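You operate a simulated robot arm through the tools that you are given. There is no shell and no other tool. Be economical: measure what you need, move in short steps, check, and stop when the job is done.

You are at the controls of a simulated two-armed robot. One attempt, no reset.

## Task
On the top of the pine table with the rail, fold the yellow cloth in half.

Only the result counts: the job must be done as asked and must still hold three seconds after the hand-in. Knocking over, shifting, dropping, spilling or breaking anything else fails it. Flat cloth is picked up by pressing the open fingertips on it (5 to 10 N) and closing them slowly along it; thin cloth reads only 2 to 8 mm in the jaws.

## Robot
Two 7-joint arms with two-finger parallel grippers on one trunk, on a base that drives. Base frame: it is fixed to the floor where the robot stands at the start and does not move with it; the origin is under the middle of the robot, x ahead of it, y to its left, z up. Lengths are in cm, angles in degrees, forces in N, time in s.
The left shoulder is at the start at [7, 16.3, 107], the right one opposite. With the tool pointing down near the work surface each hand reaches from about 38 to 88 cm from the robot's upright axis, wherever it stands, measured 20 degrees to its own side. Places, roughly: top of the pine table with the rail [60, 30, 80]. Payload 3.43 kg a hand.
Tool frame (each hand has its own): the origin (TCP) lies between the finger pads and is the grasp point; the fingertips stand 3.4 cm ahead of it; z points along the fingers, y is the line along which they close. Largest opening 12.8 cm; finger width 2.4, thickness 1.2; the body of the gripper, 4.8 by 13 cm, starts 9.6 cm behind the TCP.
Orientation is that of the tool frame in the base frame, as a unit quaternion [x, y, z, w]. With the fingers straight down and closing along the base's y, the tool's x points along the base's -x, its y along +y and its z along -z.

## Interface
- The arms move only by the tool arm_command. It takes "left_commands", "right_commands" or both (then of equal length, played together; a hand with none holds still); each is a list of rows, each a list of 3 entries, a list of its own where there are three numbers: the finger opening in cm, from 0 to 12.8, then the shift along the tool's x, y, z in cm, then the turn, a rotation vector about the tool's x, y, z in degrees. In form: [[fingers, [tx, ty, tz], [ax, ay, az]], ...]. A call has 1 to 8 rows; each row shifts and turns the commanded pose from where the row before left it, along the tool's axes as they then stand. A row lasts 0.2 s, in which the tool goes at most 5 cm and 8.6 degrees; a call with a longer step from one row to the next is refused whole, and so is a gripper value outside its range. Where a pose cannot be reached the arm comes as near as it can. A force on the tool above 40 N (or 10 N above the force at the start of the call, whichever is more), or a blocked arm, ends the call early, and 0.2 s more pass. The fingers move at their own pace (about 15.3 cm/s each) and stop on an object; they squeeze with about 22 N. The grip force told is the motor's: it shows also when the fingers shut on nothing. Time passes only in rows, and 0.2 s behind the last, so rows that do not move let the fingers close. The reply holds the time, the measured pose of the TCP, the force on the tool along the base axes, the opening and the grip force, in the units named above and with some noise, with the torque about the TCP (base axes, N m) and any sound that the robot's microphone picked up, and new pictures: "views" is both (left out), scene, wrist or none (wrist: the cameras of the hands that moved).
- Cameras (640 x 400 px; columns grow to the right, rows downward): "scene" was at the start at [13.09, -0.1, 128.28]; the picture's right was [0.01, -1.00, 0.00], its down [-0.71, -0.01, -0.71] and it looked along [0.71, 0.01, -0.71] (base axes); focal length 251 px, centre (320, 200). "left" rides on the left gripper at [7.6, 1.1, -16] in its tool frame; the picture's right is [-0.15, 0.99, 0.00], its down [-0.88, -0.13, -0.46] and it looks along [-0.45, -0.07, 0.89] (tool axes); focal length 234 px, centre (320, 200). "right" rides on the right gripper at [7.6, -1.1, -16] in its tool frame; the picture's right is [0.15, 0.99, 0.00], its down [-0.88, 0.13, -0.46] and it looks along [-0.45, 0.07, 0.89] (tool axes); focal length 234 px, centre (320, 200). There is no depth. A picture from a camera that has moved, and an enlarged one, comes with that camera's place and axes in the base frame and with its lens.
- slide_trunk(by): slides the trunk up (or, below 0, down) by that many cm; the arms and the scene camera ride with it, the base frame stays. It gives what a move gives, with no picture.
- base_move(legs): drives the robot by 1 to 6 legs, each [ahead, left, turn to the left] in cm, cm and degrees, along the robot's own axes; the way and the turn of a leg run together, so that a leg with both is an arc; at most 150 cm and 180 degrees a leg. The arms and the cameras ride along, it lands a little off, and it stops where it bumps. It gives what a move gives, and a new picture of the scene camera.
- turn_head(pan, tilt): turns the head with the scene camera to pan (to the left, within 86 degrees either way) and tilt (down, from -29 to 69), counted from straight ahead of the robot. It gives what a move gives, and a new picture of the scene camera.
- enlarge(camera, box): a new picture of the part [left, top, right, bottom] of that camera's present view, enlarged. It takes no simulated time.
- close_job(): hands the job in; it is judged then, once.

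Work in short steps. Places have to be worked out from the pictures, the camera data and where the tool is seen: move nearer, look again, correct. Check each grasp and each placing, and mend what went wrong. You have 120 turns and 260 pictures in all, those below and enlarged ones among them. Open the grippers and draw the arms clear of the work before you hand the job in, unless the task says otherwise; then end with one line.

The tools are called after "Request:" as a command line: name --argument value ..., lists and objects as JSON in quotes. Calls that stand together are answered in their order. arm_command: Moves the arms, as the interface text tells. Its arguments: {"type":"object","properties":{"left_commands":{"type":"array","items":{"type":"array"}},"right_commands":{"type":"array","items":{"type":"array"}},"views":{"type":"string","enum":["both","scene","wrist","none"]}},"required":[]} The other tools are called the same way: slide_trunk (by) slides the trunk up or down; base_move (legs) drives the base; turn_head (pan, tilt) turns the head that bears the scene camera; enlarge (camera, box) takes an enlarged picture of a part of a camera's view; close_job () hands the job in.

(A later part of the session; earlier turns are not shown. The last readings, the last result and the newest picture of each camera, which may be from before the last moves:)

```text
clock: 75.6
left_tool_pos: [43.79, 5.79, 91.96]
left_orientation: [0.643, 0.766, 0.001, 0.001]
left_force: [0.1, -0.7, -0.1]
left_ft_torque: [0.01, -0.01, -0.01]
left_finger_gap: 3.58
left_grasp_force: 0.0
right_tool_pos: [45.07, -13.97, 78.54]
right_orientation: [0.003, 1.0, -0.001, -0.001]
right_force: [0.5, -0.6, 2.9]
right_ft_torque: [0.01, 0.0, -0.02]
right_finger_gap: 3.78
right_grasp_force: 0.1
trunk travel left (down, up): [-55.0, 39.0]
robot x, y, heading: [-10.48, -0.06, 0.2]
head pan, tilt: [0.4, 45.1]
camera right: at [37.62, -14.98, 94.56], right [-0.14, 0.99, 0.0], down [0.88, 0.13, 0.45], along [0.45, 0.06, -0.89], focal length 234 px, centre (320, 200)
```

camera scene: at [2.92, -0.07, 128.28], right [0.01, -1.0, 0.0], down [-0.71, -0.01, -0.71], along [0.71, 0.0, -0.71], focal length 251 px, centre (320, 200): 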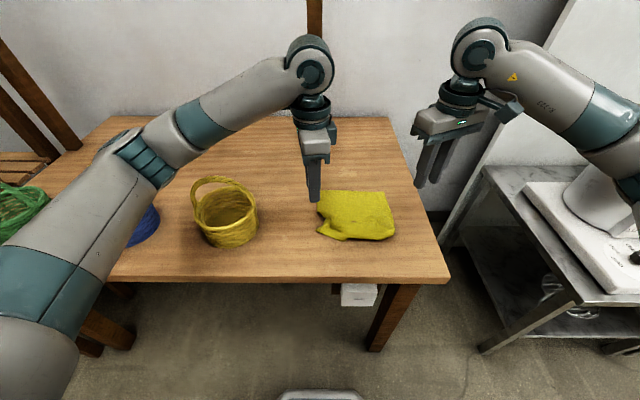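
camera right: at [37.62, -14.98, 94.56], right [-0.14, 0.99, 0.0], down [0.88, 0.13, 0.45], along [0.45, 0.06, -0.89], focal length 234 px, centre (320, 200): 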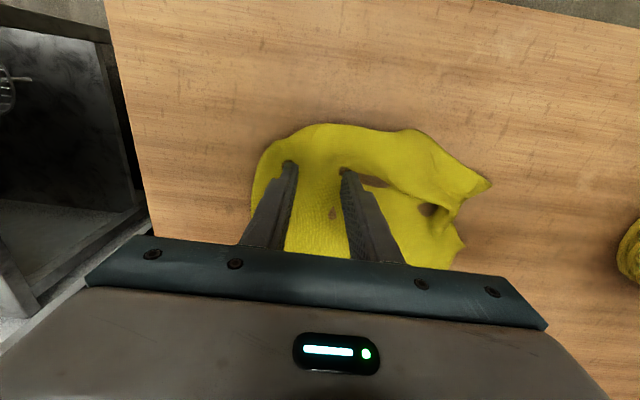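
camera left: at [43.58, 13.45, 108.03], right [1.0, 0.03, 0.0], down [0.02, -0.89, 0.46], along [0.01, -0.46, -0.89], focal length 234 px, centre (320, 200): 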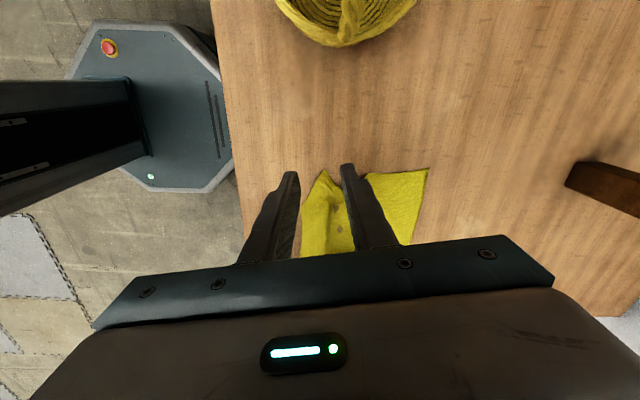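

Both right fingers press on the cloth (3 N). I press a bit more, close slowly and lift 8 cm.

Request:
arm_command --right_commands '[[3.5, [0, 0, 0.1], [0, 0, 0]], [3.0, [0, 0, 0], [0, 0, 0]], [2.5, [0, 0, 0], [0, 0, 0]], [2.0, [0, 0, 0], [0, 0, 0]], [1.5, [0, 0, 0], [0, 0, 0]], [1.0, [0, 0, 0], [0, 0, 0]], [0.5, [0, 0, 0], [0, 0, 0]], [0, [0, 0, 0], [0, 0, 0]]]' --views "none"

Request:
arm_command --right_commands '[[0, [0, 0, 0], [0, 0, 0]], [0, [0, 0, 0], [0, 0, 0]], [0, [0, 0, -2], [0, 0, 0]], [0, [0, 0, -2], [0, 0, 0]], [0, [0, 0, -2], [0, 0, 0]], [0, [0, 0, -2], [0, 0, 0]], [0, [0, 0, 0], [0, 0, 0]]]'

```text
clock: 77.4
left_tool_pos: [43.77, 5.98, 92.11]
left_orientation: [0.643, 0.766, 0.0, 0.001]
left_force: [0.4, 0.0, -0.2]
left_ft_torque: [0.03, 0.04, 0.0]
left_finger_gap: 3.61
left_grasp_force: 0.0
right_tool_pos: [44.97, -14.07, 78.57]
right_orientation: [0.003, 1.0, -0.002, -0.002]
right_force: [-0.2, -0.5, 13.3]
right_ft_torque: [0.04, -0.08, 0.02]
right_finger_gap: 0.2
right_grasp_force: 21.3
trunk travel left (down, up): [-55.0, 39.0]
robot x, y, heading: [-10.26, 0.3, 0.1]
head pan, tilt: [0.4, 45.1]
```

```text
clock: 79.0
left_tool_pos: [43.85, 5.88, 92.04]
left_orientation: [0.643, 0.766, 0.002, 0.001]
left_force: [-0.5, 0.1, 0.2]
left_ft_torque: [-0.02, 0.0, 0.01]
left_finger_gap: 3.61
left_grasp_force: 0.1
right_tool_pos: [45.03, -13.94, 86.46]
right_orientation: [0.002, 1.0, -0.001, -0.002]
right_force: [0.3, -0.1, 0.2]
right_ft_torque: [0.03, -0.02, 0.03]
right_finger_gap: 0.22
right_grasp_force: 22.0
trunk travel left (down, up): [-55.0, 39.0]
robot x, y, heading: [-10.27, -0.16, -0.1]
head pan, tilt: [0.4, 45.1]
camera scene: at [3.05, -0.12, 128.27], right [0.01, -1.0, 0.0], down [-0.71, 0.0, -0.7], along [0.7, 0.01, -0.71], focal length 251 px, centre (320, 200)
camera right: at [37.66, -14.97, 102.47], right [-0.14, 0.99, 0.0], down [0.88, 0.13, 0.45], along [0.45, 0.06, -0.89], focal length 234 px, centre (320, 200)
```

scene: 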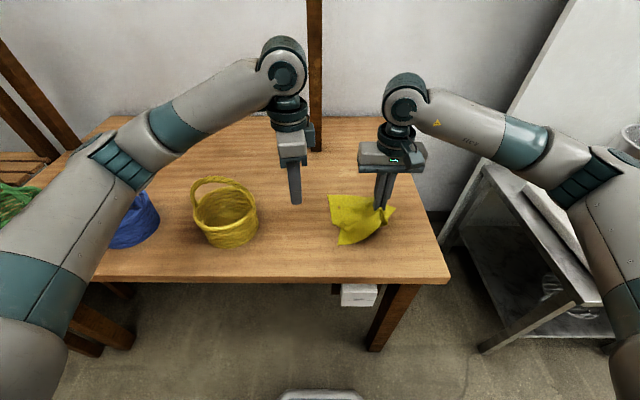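
right: 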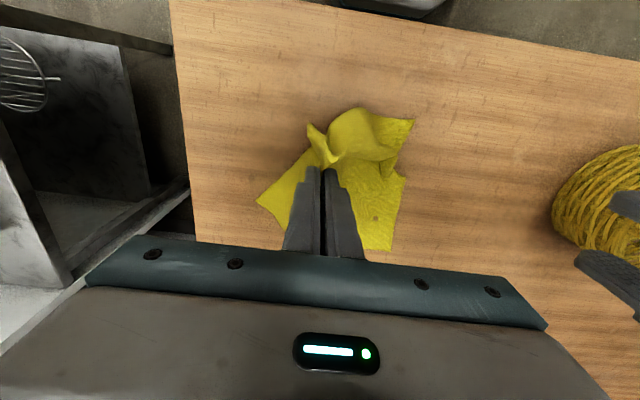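

The grip with the straight hand (closing along y) works well. I zoom to see how the lifted part hangs.

Request:
enlarge --camera "scene" --box '[300, 175, 420, 250]'

Request:
enlarge --camera "right" --box '[240, 90, 440, 215]'

```text
5.33 times, centred on (360, 212) of scene
camera zoom: at [3.05, -0.12, 128.27], right [0.01, -1.0, 0.0], down [-0.71, 0.0, -0.7], along [0.7, 0.01, -0.71], focal length 1338 px, centre (107, 133)
```

zoom: 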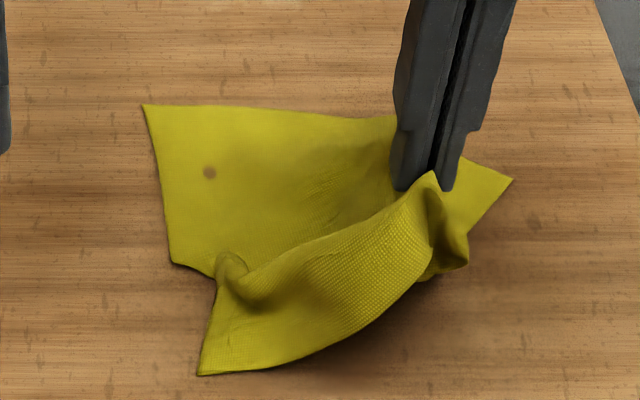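

```text
3.20 times, centred on (340, 152) of right
camera zoom: at [37.66, -14.97, 102.47], right [-0.14, 0.99, 0.0], down [0.88, 0.13, 0.45], along [0.45, 0.06, -0.89], focal length 749 px, centre (256, 352)
```

zoom: 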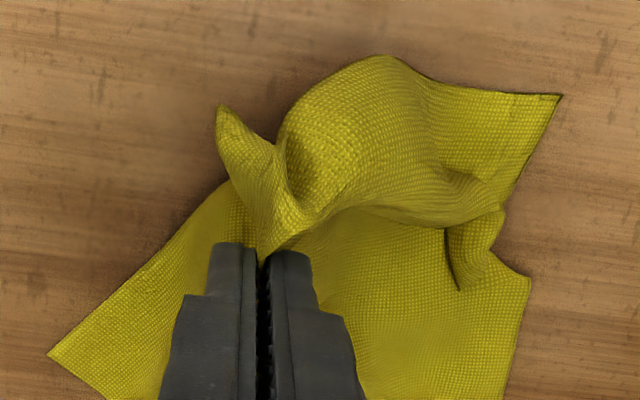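

I lift more, go toward the robot and slightly right, then lower while moving forward so that the hanging edge lays out toward the robot.

Request:
arm_command --right_commands '[[0, [0, 0, -2], [0, 0, 0]], [0, [0.5, 0, -2], [0, 0, 0]], [0, [2, -0.7, 0], [0, 0, 0]], [0, [2, -0.7, 0], [0, 0, 0]], [0, [2, -0.6, 0], [0, 0, 0]], [0, [0, 0, 1.5], [0, 0, 0]], [0, [0, 0, 1.5], [0, 0, 0]], [0, [0, 0, 0], [0, 0, 0]]]' --views "scene"

Request:
enlarge --camera "scene" --box '[300, 175, 420, 250]'

```text
clock: 80.8
left_tool_pos: [43.89, 6.0, 92.09]
left_orientation: [0.643, 0.766, 0.0, 0.001]
left_force: [0.8, -0.6, 0.5]
left_ft_torque: [-0.01, 0.0, -0.02]
left_finger_gap: 3.6
left_grasp_force: 0.1
right_tool_pos: [38.46, -16.06, 87.33]
right_orientation: [0.003, 1.0, -0.001, -0.001]
right_force: [-0.4, 0.1, -1.4]
right_ft_torque: [-0.01, 0.03, -0.02]
right_finger_gap: 0.21
right_grasp_force: 22.1
trunk travel left (down, up): [-55.0, 39.0]
robot x, y, heading: [-9.89, 0.04, -0.1]
head pan, tilt: [0.4, 45.1]
camera scene: at [3.02, -0.09, 128.28], right [0.01, -1.0, 0.0], down [-0.71, -0.01, -0.71], along [0.71, 0.0, -0.71], focal length 251 px, centre (320, 200)
```

scene: 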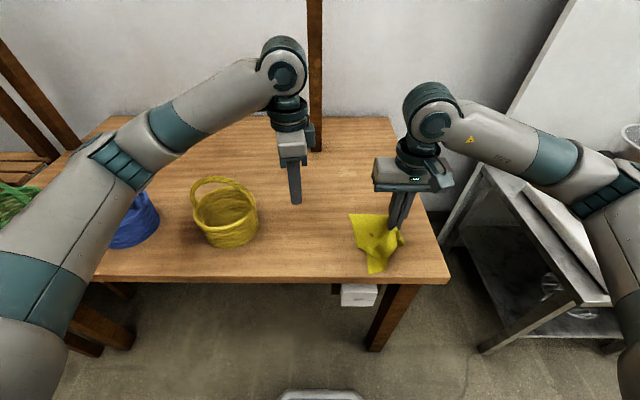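

```text
5.33 times, centred on (360, 212) of scene
camera zoom: at [3.02, -0.09, 128.28], right [0.01, -1.0, 0.0], down [-0.71, -0.01, -0.71], along [0.71, 0.0, -0.71], focal length 1338 px, centre (107, 133)
```

zoom: 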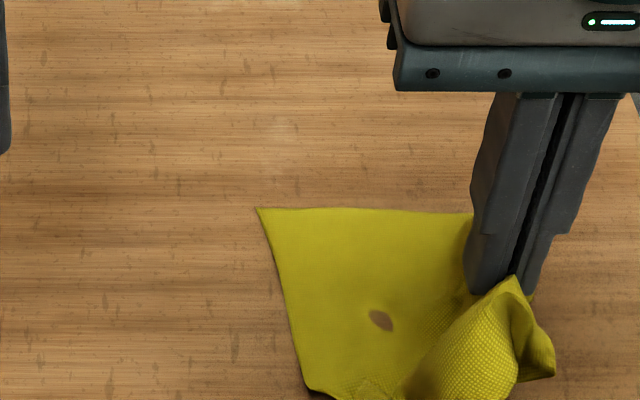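

The cloth slid along with the hand. I now lower while moving forward, so the hanging strip lays out on the near side.

Request:
arm_command --right_commands '[[0, [0, 0, 1], [0, 0, 0]], [0, [-1.2, 0, 1.2], [0, 0, 0]], [0, [-1.5, 0, 1.2], [0, 0, 0]], [0, [-1.5, 0, 1.2], [0, 0, 0]], [0, [-1.5, 0, 1.2], [0, 0, 0]], [0, [-1.5, 0, 1], [0, 0, 0]], [0, [-1, 0, 0.5], [0, 0, 0]], [0, [0, 0, 0], [0, 0, 0]]]'

Request:
enlarge --camera "scene" --box '[320, 195, 440, 270]'

```text
clock: 82.6
left_tool_pos: [43.74, 5.79, 92.01]
left_orientation: [0.642, 0.767, 0.001, 0.0]
left_force: [0.3, -0.3, -0.3]
left_ft_torque: [0.02, -0.02, 0.03]
left_finger_gap: 3.58
left_grasp_force: 0.0
right_tool_pos: [46.73, -16.05, 80.12]
right_orientation: [0.003, 1.0, -0.002, -0.002]
right_force: [0.3, 0.8, 0.2]
right_ft_torque: [0.02, 0.04, -0.02]
right_finger_gap: 0.21
right_grasp_force: 22.2
trunk travel left (down, up): [-55.0, 39.0]
robot x, y, heading: [-9.96, 0.32, 0.0]
head pan, tilt: [0.4, 45.1]
camera scene: at [3.01, -0.11, 128.28], right [0.01, -1.0, 0.0], down [-0.71, 0.0, -0.71], along [0.71, 0.0, -0.71], focal length 251 px, centre (320, 200)
camera right: at [39.31, -16.99, 96.13], right [-0.14, 0.99, 0.0], down [0.88, 0.13, 0.45], along [0.45, 0.06, -0.89], focal length 234 px, centre (320, 200)
```

scene: 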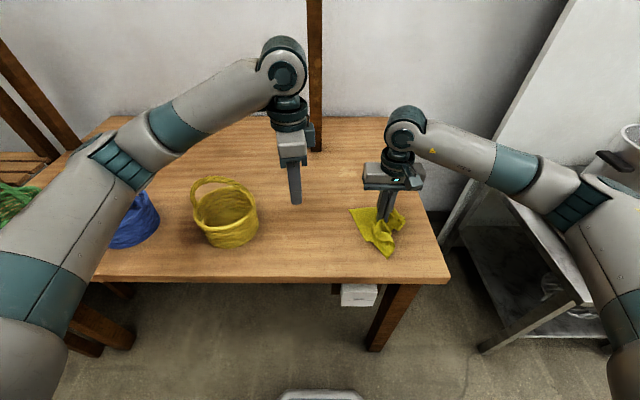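
right: 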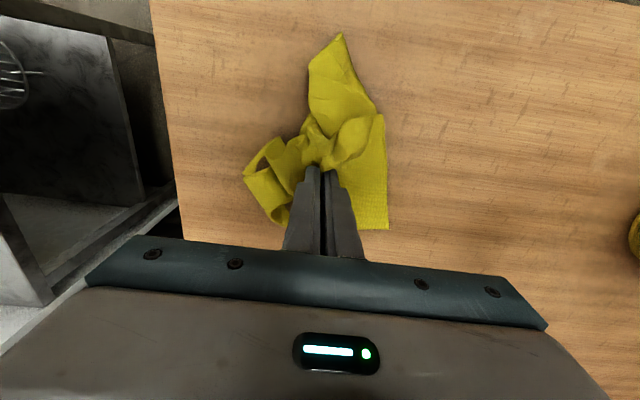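

```text
5.33 times, centred on (380, 232) of scene
camera zoom: at [3.01, -0.11, 128.28], right [0.01, -1.0, 0.0], down [-0.71, 0.0, -0.71], along [0.71, 0.0, -0.71], focal length 1338 px, centre (0, 27)
```

zoom: 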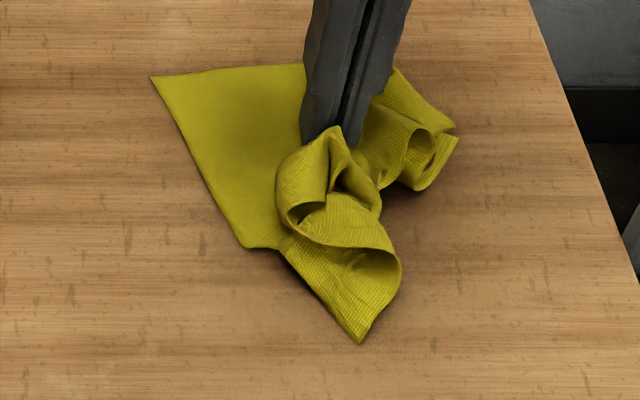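

The pile is messy, but I have a better plan: get two grips along the same edge, hang the cloth, then lay and fold it from the air. First I drag the cloth forward with the right grip so that the near-left corner trails out where the left hand can reach it.

Request:
arm_command --right_commands '[[0, [0, 0, -2], [0, 0, 0]], [0, [0, 0, -2], [0, 0, 0]], [0, [-1, 0, -2], [0, 0, 0]], [0, [-2, 0, -1], [0, 0, 0]], [0, [-2.5, 0, 0], [0, 0, 0]], [0, [-2.5, 0, 0], [0, 0, 0]], [0, [-2.5, 0, 0], [0, 0, 0]], [0, [-2.5, 0, 0], [0, 0, 0]]]'

Request:
enlarge --camera "scene" --box '[320, 165, 440, 240]'

```text
clock: 84.4
left_tool_pos: [43.95, 5.75, 91.9]
left_orientation: [0.643, 0.766, 0.0, 0.0]
left_force: [-0.3, -0.4, 0.0]
left_ft_torque: [-0.02, 0.02, 0.0]
left_finger_gap: 3.58
left_grasp_force: 0.0
right_tool_pos: [59.68, -16.05, 87.07]
right_orientation: [0.002, 1.0, -0.002, -0.002]
right_force: [-0.4, 1.0, 0.0]
right_ft_torque: [-0.01, 0.01, -0.02]
right_finger_gap: 0.22
right_grasp_force: 22.0
trunk travel left (down, up): [-55.0, 39.0]
robot x, y, heading: [-9.87, -0.2, -0.3]
head pan, tilt: [0.4, 45.1]
camera scene: at [3.07, -0.06, 128.27], right [0.01, -1.0, 0.0], down [-0.71, -0.01, -0.7], along [0.7, 0.0, -0.71], focal length 251 px, centre (320, 200)
camera right: at [52.36, -17.03, 103.08], right [-0.14, 0.99, 0.0], down [0.88, 0.13, 0.45], along [0.45, 0.06, -0.89], focal length 234 px, centre (320, 200)
```

scene: 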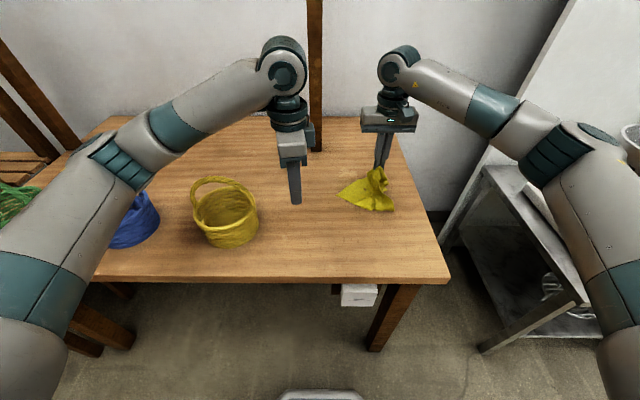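
right: 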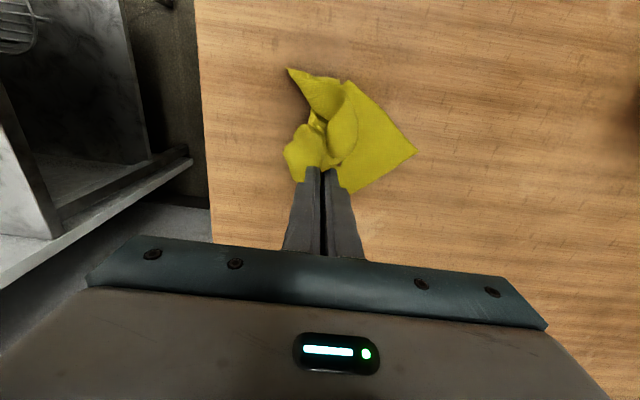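

```text
5.33 times, centred on (380, 202) of scene
camera zoom: at [3.07, -0.06, 128.27], right [0.01, -1.0, 0.0], down [-0.71, -0.01, -0.7], along [0.7, 0.0, -0.71], focal length 1338 px, centre (0, 187)
```

zoom: 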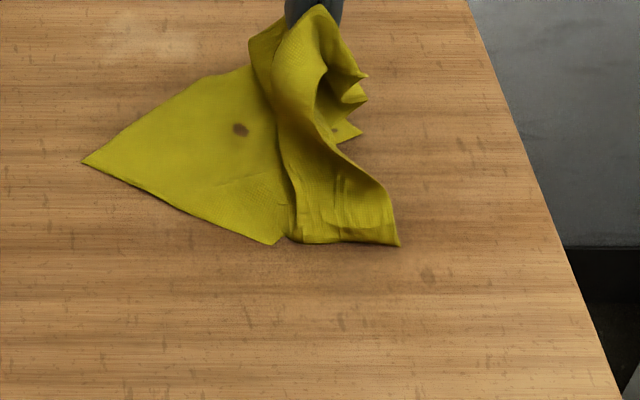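

Very useful: the cloth's former left-side edge now lies exposed facing me, from about (58, −5) to (52, −21). I'll lay the lifted bunch down forward, release it, and then grip that exposed edge with both hands.

Request:
arm_command --right_commands '[[0, [-1.5, 0, 1.5], [0, 0, 0]], [0, [-1.5, 0, 2], [0, 0, 0]], [0, [-1.5, 0, 1.5], [0, 0, 0]], [0, [-0.5, 0, 1], [0, 0, 0]], [2, [0, 0, 0], [0, 0, 0]], [4, [0, 0, 0], [0, 0, 0]], [4, [0, 0, -4], [0, 0, 0]], [4, [0, 0, -4.5], [0, 0, 0]]]' --left_commands '[[3.6, [0, 0, 0], [0, 0, -8.4]], [3.6, [0, 0, 0], [0, 0, -8.4]], [3.6, [0, 0, 0], [0, 0, -8.4]], [3.6, [0, 0, 0], [0, 0, -8.4]], [3.6, [0, 0, 0], [0, 0, -8.4]], [3.6, [0, 0, 0], [0, 0, -8.4]], [3.6, [0, 0, 0], [0, 0, -8.4]], [3.6, [0, 0, 0], [0, 0, 0]]]'

Request:
enlarge --camera "scene" --box '[310, 160, 430, 235]'

```text
clock: 86.2
left_tool_pos: [43.75, 5.86, 92.03]
left_orientation: [0.183, 0.983, 0.0, 0.001]
left_force: [0.0, -0.7, -0.4]
left_ft_torque: [-0.04, -0.03, 0.01]
left_finger_gap: 3.61
left_grasp_force: 0.0
right_tool_pos: [64.62, -16.24, 89.62]
right_orientation: [0.003, 1.0, -0.004, -0.003]
right_force: [-0.4, -0.3, -1.1]
right_ft_torque: [-0.02, 0.0, -0.02]
right_finger_gap: 3.98
right_grasp_force: 0.0
trunk travel left (down, up): [-55.0, 39.0]
robot x, y, heading: [-9.76, 0.33, 0.2]
head pan, tilt: [0.4, 45.1]
camera scene: at [2.96, -0.07, 128.28], right [0.01, -1.0, 0.0], down [-0.71, -0.01, -0.71], along [0.71, 0.0, -0.71], focal length 251 px, centre (320, 200)
camera right: at [57.25, -17.1, 105.66], right [-0.14, 0.99, 0.0], down [0.88, 0.13, 0.45], along [0.45, 0.06, -0.89], focal length 234 px, centre (320, 200)
camera left: at [37.07, 9.62, 107.99], right [0.49, 0.87, 0.0], down [0.77, -0.44, 0.46], along [0.4, -0.23, -0.89], focal length 234 px, centre (320, 200)
```

scene: 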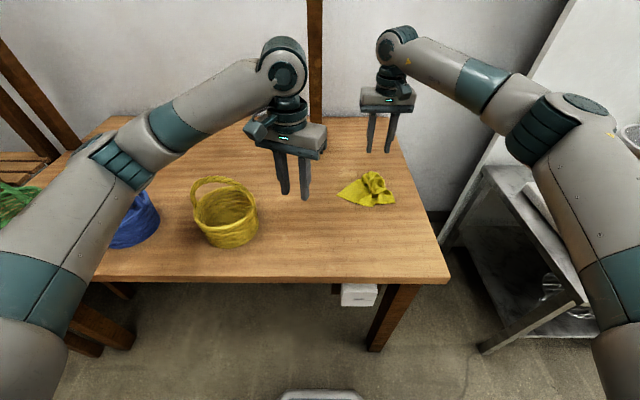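
right: 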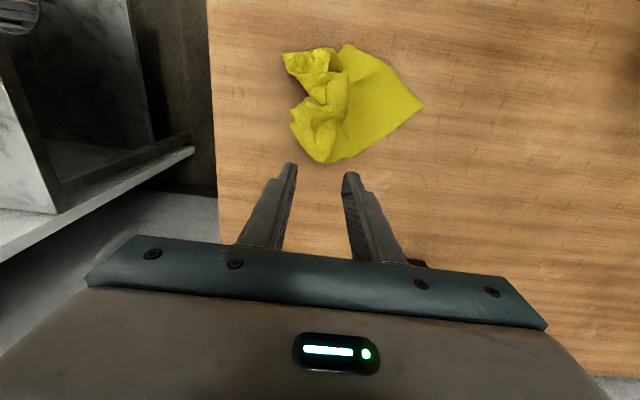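
left: 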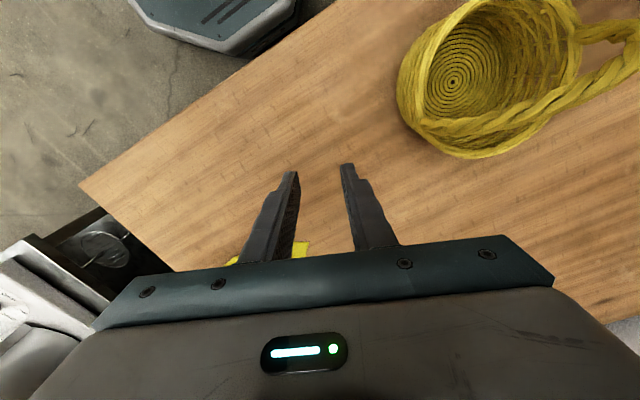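

```text
5.33 times, centred on (370, 198) of scene
camera zoom: at [2.96, -0.07, 128.28], right [0.01, -1.0, 0.0], down [-0.71, -0.01, -0.71], along [0.71, 0.0, -0.71], focal length 1338 px, centre (53, 213)
```

zoom: 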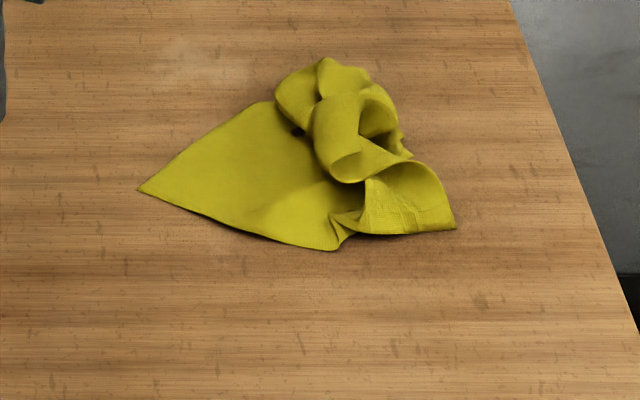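

The exposed edge runs from (58, −4.6) to (53, −15) and on to (55, −22). I move the right hand aside and the left above its grip point at (57.9, −8.4).

Request:
arm_command --left_commands '[[3.8, [0, 0, 0], [0, 0, 0]], [3.8, [-3.67, -1.66, 0], [0, 0, 0]], [3.8, [-3.67, -1.66, 0], [0, 0, 0]], [3.8, [-3.67, -1.66, 0], [0, 0, 0]], [3.8, [-3.67, -1.66, 0], [0, 0, 0]], [3.8, [-3.67, -1.66, 0], [0, 0, 0]], [3.8, [0, 0, 4.5], [0, 0, 0]], [3.8, [0, 0, 4.5], [0, 0, 0]]]' --right_commands '[[3.8, [3.2, -2.6, 0], [0, 0, 0]], [3.8, [3.2, -2.6, 0], [0, 0, 0]], [3.8, [3.2, -2.6, 0], [0, 0, 0]], [3.8, [0, 0, 0], [0, 0, 0]], [3.8, [0, 0, 0], [0, 0, 0]], [3.8, [0, 0, 0], [0, 0, 0]], [3.8, [0, 0, 0], [0, 0, 0]], [3.8, [0, 0, 0], [0, 0, 0]]]'

Request:
enlarge --camera "left" --box '[200, 80, 456, 240]'

```text
clock: 88.0
left_tool_pos: [57.94, -8.44, 82.92]
left_orientation: [0.185, 0.983, 0.0, 0.0]
left_force: [0.3, -0.4, -0.8]
left_ft_torque: [-0.02, -0.01, 0.02]
left_finger_gap: 3.79
left_grasp_force: 0.0
right_tool_pos: [55.1, -23.93, 89.64]
right_orientation: [0.002, 1.0, -0.002, -0.002]
right_force: [-0.7, 0.1, -0.1]
right_ft_torque: [0.01, -0.02, -0.01]
right_finger_gap: 3.8
right_grasp_force: 0.0
trunk travel left (down, up): [-55.0, 39.0]
robot x, y, heading: [-10.34, -0.31, 0.2]
head pan, tilt: [0.4, 45.1]
camera scene: at [3.06, -0.18, 128.28], right [0.01, -1.0, 0.0], down [-0.71, 0.0, -0.7], along [0.7, 0.01, -0.71], focal length 251 px, centre (320, 200)
camera right: at [47.75, -24.94, 105.63], right [-0.14, 0.99, 0.0], down [0.88, 0.13, 0.45], along [0.45, 0.06, -0.89], focal length 234 px, centre (320, 200)
camera left: at [51.27, -4.74, 99.05], right [0.5, 0.87, 0.0], down [0.77, -0.44, 0.46], along [0.4, -0.23, -0.89], focal length 234 px, centre (320, 200)
```

scene: 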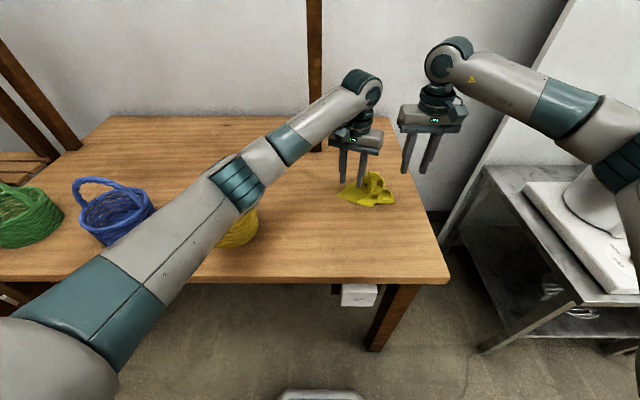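
right: 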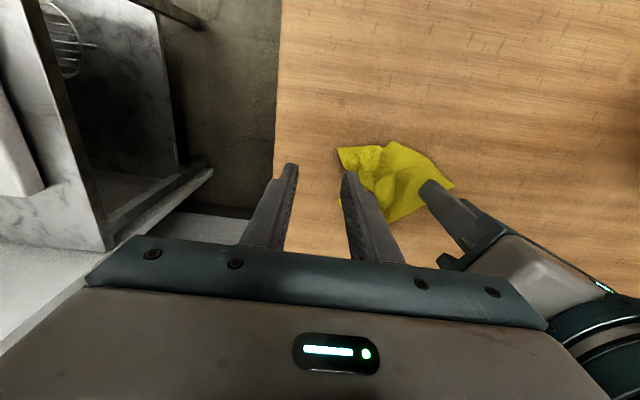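
left: 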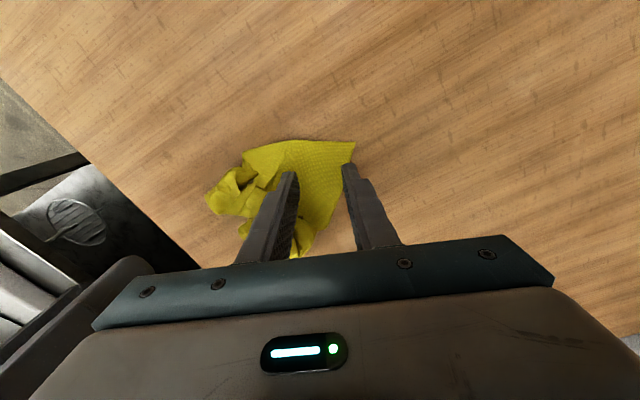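

```text
2.50 times, centred on (328, 160) of left
camera zoom: at [51.27, -4.74, 99.05], right [0.5, 0.87, 0.0], down [0.77, -0.44, 0.46], along [0.4, -0.23, -0.89], focal length 585 px, centre (300, 300)
```

zoom: 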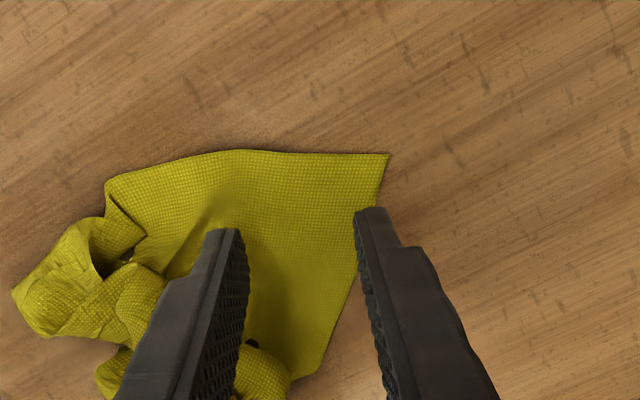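

The right-side finger is close to the corner, so I shift 1.5 cm along the edge, then descend to contact.

Request:
arm_command --left_commands '[[3.6, [0, -1.5, 0], [0, 0, 0]], [3.6, [0, 0, 2], [0, 0, 0]], [3.6, [0, 0, 1.6], [0, 0, 0]], [3.6, [0, 0, 0.5], [0, 0, 0]], [3.6, [0, 0, 0.25], [0, 0, 0]], [3.6, [0, 0, 0.1], [0, 0, 0]], [3.6, [0, 0, 0], [0, 0, 0]]]' --views "none"

Request:
enlarge --camera "left" --box '[200, 80, 456, 240]'

```text
clock: 89.6
left_tool_pos: [57.39, -9.88, 78.6]
left_orientation: [0.184, 0.983, 0.0, 0.001]
left_force: [0.2, 1.2, 2.0]
left_ft_torque: [0.02, -0.02, 0.02]
left_finger_gap: 3.58
left_grasp_force: 0.0
right_tool_pos: [55.2, -23.87, 89.67]
right_orientation: [0.002, 1.0, -0.002, -0.002]
right_force: [-0.1, 0.6, 0.3]
right_ft_torque: [-0.03, -0.03, -0.01]
right_finger_gap: 3.8
right_grasp_force: 0.1
trunk travel left (down, up): [-55.0, 39.0]
robot x, y, heading: [-10.08, 0.32, -0.1]
head pan, tilt: [0.4, 45.1]
```

```text
2.50 times, centred on (328, 160) of left
camera zoom: at [50.67, -6.17, 94.57], right [0.49, 0.87, 0.0], down [0.77, -0.44, 0.46], along [0.4, -0.23, -0.89], focal length 585 px, centre (300, 300)
```

zoom: 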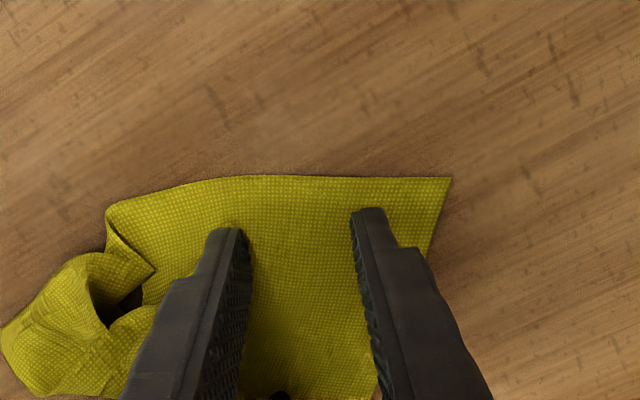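

Excellent placement right along the edge. I press slightly more and close slowly.

Request:
arm_command --left_commands '[[3.4, [0, 0, 0.1], [0, 0, 0]], [2.9, [0, 0, 0], [0, 0, 0]], [2.4, [0, 0, 0], [0, 0, 0]], [1.9, [0, 0, 0], [0, 0, 0]], [1.4, [0, 0, 0], [0, 0, 0]], [0.9, [0, 0, 0], [0, 0, 0]], [0.4, [0, 0, 0], [0, 0, 0]], [0, [0, 0, 0], [0, 0, 0]]]' --views "none"

Request:
arm_command --left_commands '[[0, [0, 0, 0], [0, 0, 0]], [0, [0, 0, -1], [0, 0, 0]], [0, [0, 0, -0.5], [0, 0, 0]], [0, [0, 0, 0], [0, 0, 0]]]' --views "wrist"

```text
clock: 91.4
left_tool_pos: [57.26, -9.95, 78.54]
left_orientation: [0.184, 0.983, 0.0, 0.002]
left_force: [1.4, 0.0, 19.0]
left_ft_torque: [0.1, -0.16, -0.01]
left_finger_gap: 0.87
left_grasp_force: 21.4
right_tool_pos: [55.06, -23.84, 89.74]
right_orientation: [0.003, 1.0, -0.002, -0.001]
right_force: [-0.7, 0.6, -0.7]
right_ft_torque: [0.04, -0.03, 0.01]
right_finger_gap: 3.81
right_grasp_force: 0.0
trunk travel left (down, up): [-55.0, 39.0]
robot x, y, heading: [-9.79, -0.01, 0.2]
head pan, tilt: [0.4, 45.1]
```

```text
clock: 92.4
left_tool_pos: [57.34, -9.93, 79.91]
left_orientation: [0.184, 0.983, 0.0, -0.001]
left_force: [-0.3, 0.2, -1.0]
left_ft_torque: [0.0, 0.03, 0.01]
left_finger_gap: 0.18
left_grasp_force: 22.0
right_tool_pos: [55.11, -24.03, 89.65]
right_orientation: [0.003, 1.0, -0.002, -0.001]
right_force: [0.5, 0.0, 0.0]
right_ft_torque: [-0.02, -0.01, 0.02]
right_finger_gap: 3.82
right_grasp_force: 0.0
trunk travel left (down, up): [-55.0, 39.0]
robot x, y, heading: [-10.26, -0.1, 0.1]
head pan, tilt: [0.4, 45.1]
camera left: at [50.71, -6.19, 95.89], right [0.49, 0.87, 0.0], down [0.77, -0.44, 0.46], along [0.4, -0.23, -0.89], focal length 234 px, centre (320, 200)
```

left: 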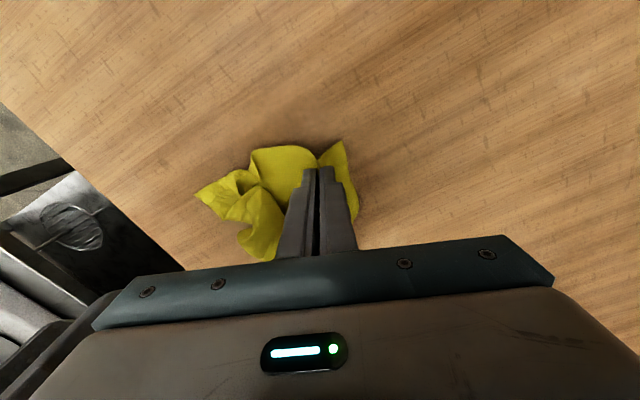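

The left holds the edge (0.18 cm). I lift 3 cm and drag left so that the rest of the edge trails out straight toward the right hand.

Request:
arm_command --left_commands '[[0, [0, 0, -1.5], [0, 0, 0]], [0, [0, 0, -1.5], [0, 0, 0]], [0, [1.48, 2, 0], [0, 0, 0]], [0, [1.48, 2, 0], [0, 0, 0]], [0, [1.48, 2, 0], [0, 0, 0]], [0, [1.48, 2, 0], [0, 0, 0]], [0, [1.48, 2, 0], [0, 0, 0]], [0, [0, 0, 0], [0, 0, 0]]]' --views "scene"

Request:
enlarge --camera "scene" --box '[290, 165, 410, 240]'

Request:
enlarge --camera "right" --box '[300, 80, 556, 240]'

```text
clock: 94.2
left_tool_pos: [54.2, 2.06, 82.9]
left_orientation: [0.184, 0.983, 0.0, 0.001]
left_force: [0.3, -0.5, -0.4]
left_ft_torque: [-0.01, 0.01, 0.01]
left_finger_gap: 0.19
left_grasp_force: 22.3
right_tool_pos: [55.17, -24.05, 89.61]
right_orientation: [0.003, 1.0, -0.002, -0.002]
right_force: [-0.2, -0.1, -0.2]
right_ft_torque: [0.01, 0.03, -0.03]
right_finger_gap: 3.8
right_grasp_force: 0.1
trunk travel left (down, up): [-55.0, 39.0]
robot x, y, heading: [-10.34, -0.04, 0.2]
head pan, tilt: [0.4, 45.1]
camera scene: at [3.04, -0.17, 128.27], right [0.01, -1.0, 0.0], down [-0.71, 0.0, -0.7], along [0.7, 0.01, -0.71], focal length 251 px, centre (320, 200)
```

scene: 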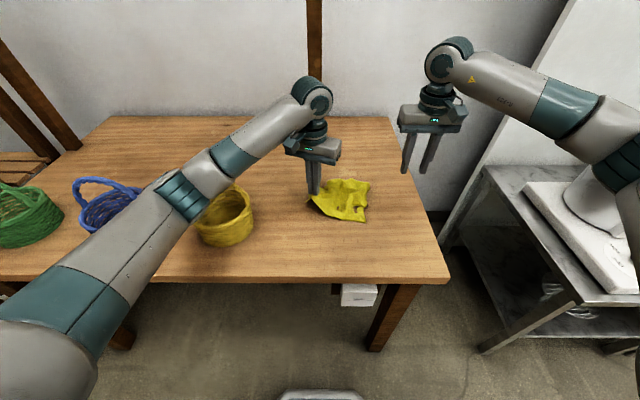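

```text
5.33 times, centred on (350, 202) of scene
camera zoom: at [3.04, -0.17, 128.27], right [0.01, -1.0, 0.0], down [-0.71, 0.0, -0.7], along [0.7, 0.01, -0.71], focal length 1338 px, centre (160, 187)
```

zoom: 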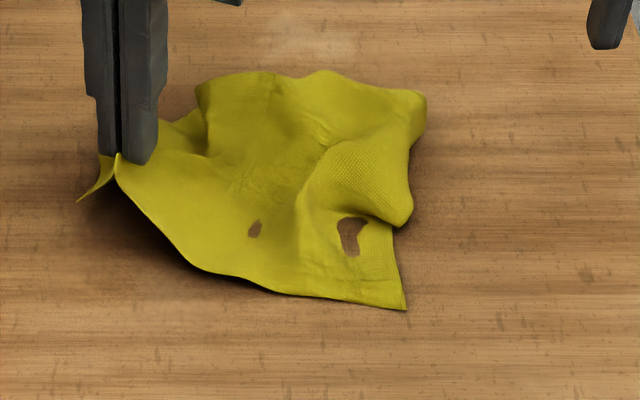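

```text
2.50 times, centred on (428, 160) of right
camera zoom: at [47.74, -24.93, 105.63], right [-0.14, 0.99, 0.0], down [0.88, 0.13, 0.45], along [0.45, 0.06, -0.89], focal length 585 px, centre (50, 300)
```

zoom: 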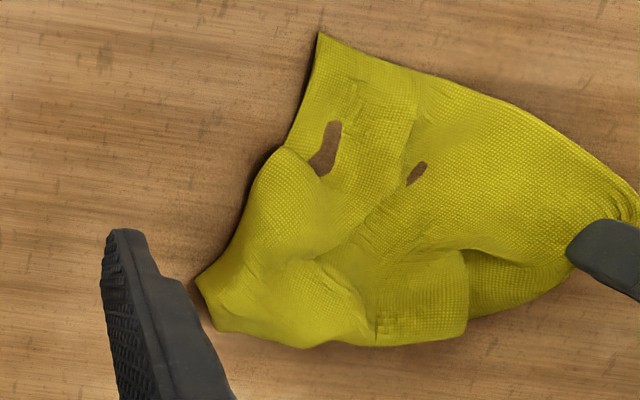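

Superb: the whole edge is exposed and single-layered, with its other corner at (47.3, −12.4). To avoid the grippers colliding I turn the left hand (holding the cloth) by about 64° so its body is slim along y.

Request:
arm_command --left_commands '[[0, [0, 0, 0], [0, 0, 8]], [0, [0, 0, 0], [0, 0, 8]], [0, [0, 0, 0], [0, 0, 8]], [0, [0, 0, 0], [0, 0, 8]], [0, [0, 0, 0], [0, 0, 8]], [0, [0, 0, 0], [0, 0, 8]], [0, [0, 0, 0], [0, 0, 8]], [0, [0, 0, 0], [0, 0, 8]]]' --views "scene"

Request:
enlarge --camera "scene" --box '[290, 165, 410, 240]'

```text
clock: 96.0
left_tool_pos: [54.19, 2.07, 83.0]
left_orientation: [0.678, 0.735, 0.001, 0.0]
left_force: [0.0, -0.5, 0.0]
left_ft_torque: [0.01, 0.0, 0.01]
left_finger_gap: 0.2
left_grasp_force: 22.7
right_tool_pos: [55.14, -23.98, 89.69]
right_orientation: [0.003, 1.0, -0.002, -0.001]
right_force: [0.1, 0.3, 0.4]
right_ft_torque: [-0.04, -0.03, 0.01]
right_finger_gap: 3.8
right_grasp_force: 0.1
trunk travel left (down, up): [-55.0, 39.0]
robot x, y, heading: [-9.75, 0.17, -0.1]
head pan, tilt: [0.4, 45.1]
camera scene: at [3.03, -0.11, 128.28], right [0.01, -1.0, 0.0], down [-0.71, 0.0, -0.71], along [0.71, 0.0, -0.71], focal length 251 px, centre (320, 200)
```

scene: 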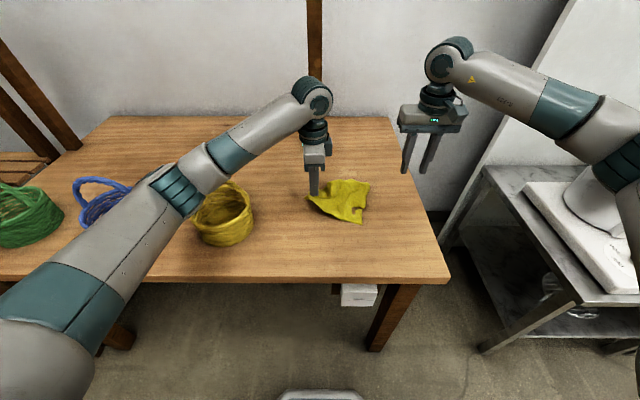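

```text
5.33 times, centred on (350, 202) of scene
camera zoom: at [3.03, -0.11, 128.28], right [0.01, -1.0, 0.0], down [-0.71, 0.0, -0.71], along [0.71, 0.0, -0.71], focal length 1338 px, centre (160, 187)
```

zoom: 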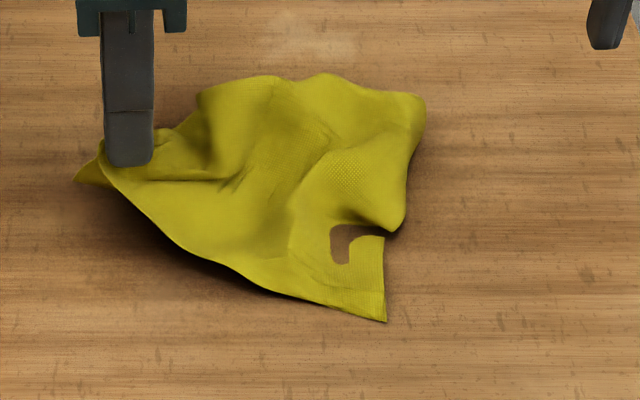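

The corner is now at (46.4, −11.3) and the edge is still clean. I move the right hand above its grip point at (49.2, −8.6) and descend most of the way.

Request:
arm_command --right_commands '[[3.2, [1.48, 3.85, 0], [0, 0, 0]], [3.2, [1.48, 3.85, 0], [0, 0, 0]], [3.2, [1.48, 3.85, 0], [0, 0, 0]], [3.2, [1.48, 3.85, 0], [0, 0, 0]], [3.2, [0, 0, 4], [0, 0, 0]], [3.2, [0, 0, 4], [0, 0, 0]], [3.2, [0, 0, 0], [0, 0, 0]]]' --views "wrist"

Request:
enlarge --camera "right" --box '[220, 80, 476, 240]'

```text
clock: 97.6
left_tool_pos: [54.1, 2.0, 82.93]
left_orientation: [0.676, 0.737, 0.0, 0.001]
left_force: [0.7, -0.2, -0.3]
left_ft_torque: [0.02, -0.01, 0.03]
left_finger_gap: 0.2
left_grasp_force: 22.4
right_tool_pos: [49.27, -8.41, 81.35]
right_orientation: [0.003, 1.0, -0.002, -0.002]
right_force: [0.3, -0.4, -1.0]
right_ft_torque: [0.02, 0.01, 0.02]
right_finger_gap: 3.23
right_grasp_force: 0.2
trunk travel left (down, up): [-55.0, 39.0]
robot x, y, heading: [-9.71, 0.34, 0.2]
head pan, tilt: [0.4, 45.1]
camera right: at [41.82, -9.39, 97.55], right [-0.14, 0.99, 0.0], down [0.88, 0.13, 0.45], along [0.45, 0.06, -0.89], focal length 234 px, centre (320, 200)
```

right: 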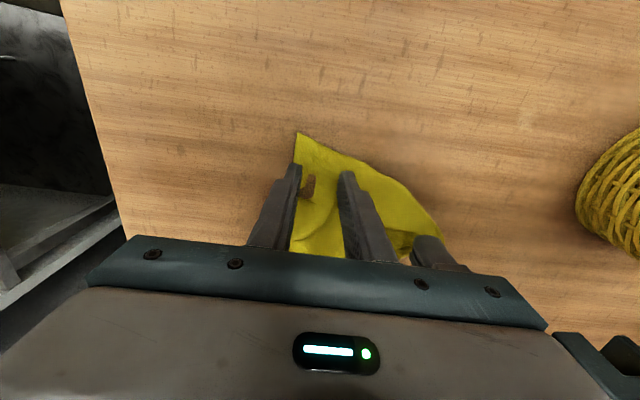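

```text
2.50 times, centred on (348, 160) of right
camera zoom: at [41.82, -9.39, 97.55], right [-0.14, 0.99, 0.0], down [0.88, 0.13, 0.45], along [0.45, 0.06, -0.89], focal length 585 px, centre (250, 300)
```

zoom: 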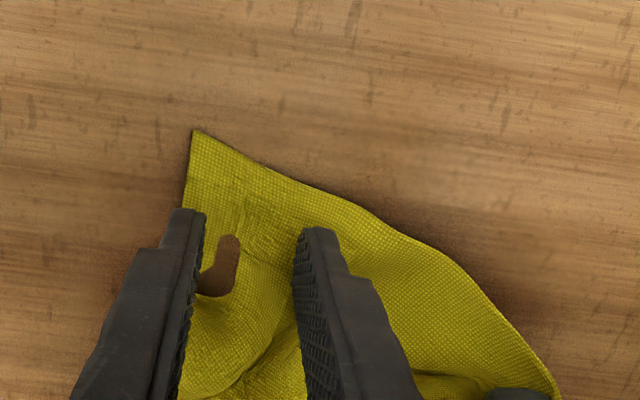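

The outer finger is at the near edge. I shift the right hand +0.5 y with a 2.7 cm opening, move the left 0.5 cm away, and descend to contact.

Request:
arm_command --right_commands '[[2.7, [0, 0.6, 0], [0, 0, 0]], [2.7, [0, 0, 1.5], [0, 0, 0]], [2.7, [0, 0, 0.8], [0, 0, 0]], [2.7, [0, 0, 0.4], [0, 0, 0]], [2.7, [0, 0, 0.15], [0, 0, 0]], [2.7, [0, 0, 0], [0, 0, 0]]]' --left_commands '[[0, [0.6, 0, 0], [0, 0, 0]], [0, [0, 0, 0], [0, 0, 0]], [0, [0, 0, 0], [0, 0, 0]], [0, [0, 0, 0], [0, 0, 0]], [0, [0, 0, 0], [0, 0, 0]], [0, [0, 0, 0], [0, 0, 0]]]' --views "none"

Request:
enlarge --camera "right" --box '[220, 80, 476, 240]'

```text
clock: 99.0
left_tool_pos: [54.14, 2.73, 83.0]
left_orientation: [0.678, 0.735, 0.001, 0.001]
left_force: [0.0, -0.5, -1.3]
left_ft_torque: [0.0, 0.0, 0.03]
left_finger_gap: 0.19
left_grasp_force: 22.0
right_tool_pos: [49.18, -7.91, 78.72]
right_orientation: [0.002, 1.0, -0.002, -0.002]
right_force: [-0.2, -0.1, 0.1]
right_ft_torque: [0.0, 0.05, 0.01]
right_finger_gap: 2.7
right_grasp_force: 0.1
trunk travel left (down, up): [-55.0, 39.0]
robot x, y, heading: [-9.71, -0.18, 0.0]
head pan, tilt: [0.4, 45.1]
```

```text
2.50 times, centred on (348, 160) of right
camera zoom: at [41.84, -8.84, 94.71], right [-0.14, 0.99, 0.0], down [0.88, 0.13, 0.45], along [0.45, 0.06, -0.89], focal length 585 px, centre (250, 300)
```

zoom: 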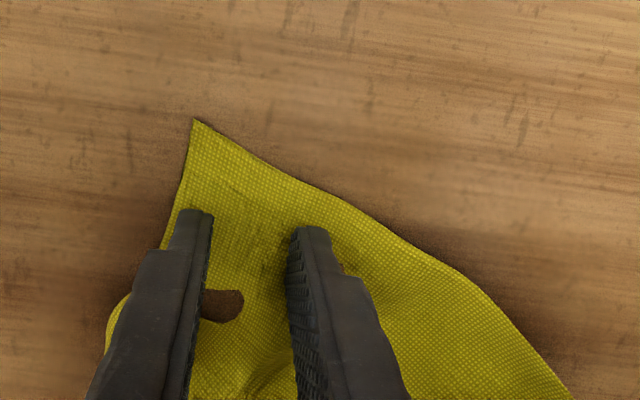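

Good placement. I press about 0.25 cm more, then close slowly.

Request:
arm_command --right_commands '[[2.7, [0, 0, 0.15], [0, 0, 0]], [2.7, [0, 0, 0.12], [0, 0, 0]], [2.3, [0, 0, 0], [0, 0, 0]], [1.9, [0, 0, 0], [0, 0, 0]], [1.5, [0, 0, 0], [0, 0, 0]], [1.1, [0, 0, 0], [0, 0, 0]], [0.7, [0, 0, 0], [0, 0, 0]], [0.3, [0, 0, 0], [0, 0, 0]]]' --views "none"

Request:
arm_command --right_commands '[[0, [0, 0, 0], [0, 0, 0]], [0, [0, 0, 0], [0, 0, 0]], [0, [0, 0, -1], [0, 0, 0]], [0, [0, 0, -1], [0, 0, 0]], [0, [0, 0, 0], [0, 0, 0]]]' --views "wrist"

```text
clock: 100.8
left_tool_pos: [54.01, 2.64, 82.86]
left_orientation: [0.677, 0.736, 0.0, -0.001]
left_force: [0.5, 0.5, -0.3]
left_ft_torque: [-0.01, -0.03, 0.01]
left_finger_gap: 0.16
left_grasp_force: 22.1
right_tool_pos: [49.25, -7.9, 78.49]
right_orientation: [0.004, 1.0, -0.001, -0.001]
right_force: [-0.1, -0.1, 9.0]
right_ft_torque: [0.02, 0.04, -0.01]
right_finger_gap: 0.06
right_grasp_force: 0.0
trunk travel left (down, up): [-55.0, 39.0]
robot x, y, heading: [-10.02, -0.23, -0.2]
head pan, tilt: [0.4, 45.1]
```

```text
clock: 102.0
left_tool_pos: [54.14, 2.58, 82.82]
left_orientation: [0.677, 0.736, 0.0, 0.0]
left_force: [0.2, -0.9, 0.2]
left_ft_torque: [0.0, -0.03, 0.02]
left_finger_gap: 0.18
left_grasp_force: 22.4
right_tool_pos: [49.2, -7.84, 80.49]
right_orientation: [0.003, 1.0, -0.002, 0.0]
right_force: [-0.4, -0.4, 0.2]
right_ft_torque: [0.01, -0.01, -0.02]
right_finger_gap: 0.01
right_grasp_force: 22.8
trunk travel left (down, up): [-55.0, 39.0]
robot x, y, heading: [-10.1, -0.31, -0.2]
head pan, tilt: [0.4, 45.1]
camera right: at [41.85, -8.84, 96.46], right [-0.14, 0.99, 0.0], down [0.88, 0.13, 0.45], along [0.45, 0.06, -0.89], focal length 234 px, centre (320, 200)
```

right: 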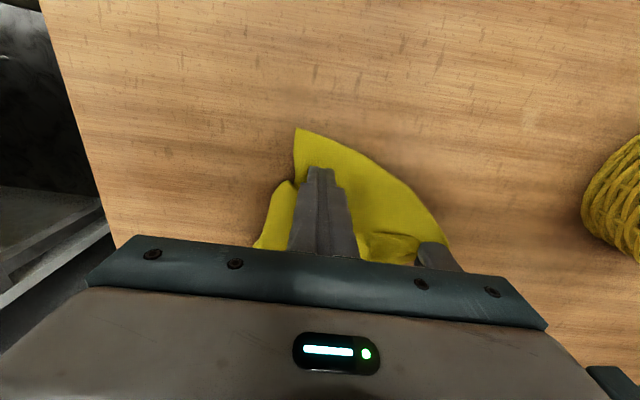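

Too narrow an opening. I retry at 3.7 cm, moving both hands slightly to +y for margin, and press to about 8 N.

Request:
arm_command --right_commands '[[2, [0, 0, 0], [0, 0, 0]], [3.7, [-0.2, 0.5, 0], [0, 0, 0]], [3.7, [0, 0, 1], [0, 0, 0]], [3.7, [0, 0, 0.7], [0, 0, 0]], [3.7, [0, 0, 0.3], [0, 0, 0]], [3.7, [0, 0, 0], [0, 0, 0]]]' --left_commands '[[0, [0.8, 0, 0], [0, 0, 0]], [0, [0, 0, 0], [0, 0, 0]], [0, [0, 0, 0], [0, 0, 0]], [0, [0, 0, 0], [0, 0, 0]], [0, [0, 0, 0], [0, 0, 0]], [0, [0, 0, 0], [0, 0, 0]]]' --views "none"

Request:
enlarge --camera "right" --box '[220, 80, 476, 240]'

```text
clock: 103.4
left_tool_pos: [54.03, 3.47, 82.87]
left_orientation: [0.677, 0.736, 0.001, 0.0]
left_force: [0.1, 0.2, 0.6]
left_ft_torque: [0.01, 0.0, 0.02]
left_finger_gap: 0.19
left_grasp_force: 21.8
right_tool_pos: [49.42, -7.34, 78.66]
right_orientation: [0.003, 1.0, -0.001, -0.001]
right_force: [0.1, -0.4, 5.9]
right_ft_torque: [-0.03, -0.05, 0.0]
right_finger_gap: 3.71
right_grasp_force: 0.1
trunk travel left (down, up): [-55.0, 39.0]
robot x, y, heading: [-10.24, -0.18, 0.0]
head pan, tilt: [0.4, 45.1]
```

```text
2.50 times, centred on (348, 160) of right
camera zoom: at [42.03, -8.32, 94.55], right [-0.14, 0.99, 0.0], down [0.88, 0.13, 0.45], along [0.45, 0.06, -0.89], focal length 585 px, centre (250, 300)
```

zoom: 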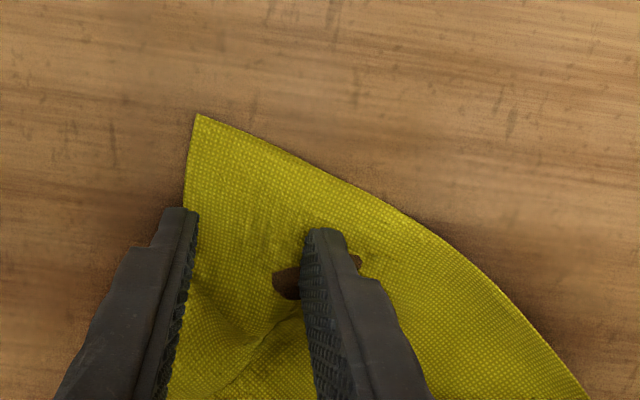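

The outer finger straddles the edge. I lift, turn the left 5° more for clearance, shift the right +0.8 y, and press again.

Request:
arm_command --right_commands '[[3.7, [0, 0, -1.3], [0, 0, 0]], [3.7, [0, 0.8, 0], [0, 0, 0]], [3.7, [0, 0, 0.8], [0, 0, 0]], [3.7, [0, 0, 0.4], [0, 0, 0]], [3.7, [0, 0, 0.15], [0, 0, 0]], [3.7, [0, 0, 0], [0, 0, 0]]]' --left_commands '[[0, [0, 0, 0], [0, 0, 5]], [0, [0, 0, 0], [0, 0, 0]], [0, [0, 0, 0], [0, 0, 0]], [0, [0, 0, 0], [0, 0, 0]], [0, [0, 0, 0], [0, 0, 0]], [0, [0, 0, 0], [0, 0, 0]]]' --views "none"

Request:
enlarge --camera "right" --box '[220, 80, 476, 240]'

```text
clock: 104.8
left_tool_pos: [53.99, 3.41, 83.0]
left_orientation: [0.708, 0.706, 0.002, 0.0]
left_force: [-0.7, -1.2, -0.1]
left_ft_torque: [0.0, -0.01, 0.04]
left_finger_gap: 0.19
left_grasp_force: 22.2
right_tool_pos: [49.38, -6.43, 78.56]
right_orientation: [0.003, 1.0, -0.002, 0.0]
right_force: [1.8, -0.3, 9.4]
right_ft_torque: [0.09, -0.06, -0.05]
right_finger_gap: 3.68
right_grasp_force: 0.0
trunk travel left (down, up): [-55.0, 39.0]
robot x, y, heading: [-10.05, -0.11, 0.1]
head pan, tilt: [0.4, 45.1]
```

```text
2.50 times, centred on (348, 160) of right
camera zoom: at [41.99, -7.51, 94.54], right [-0.14, 0.99, 0.0], down [0.88, 0.13, 0.45], along [0.45, 0.06, -0.89], focal length 585 px, centre (250, 300)
```

zoom: 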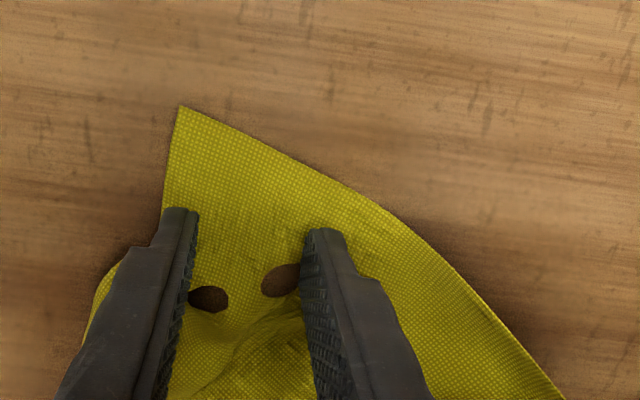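

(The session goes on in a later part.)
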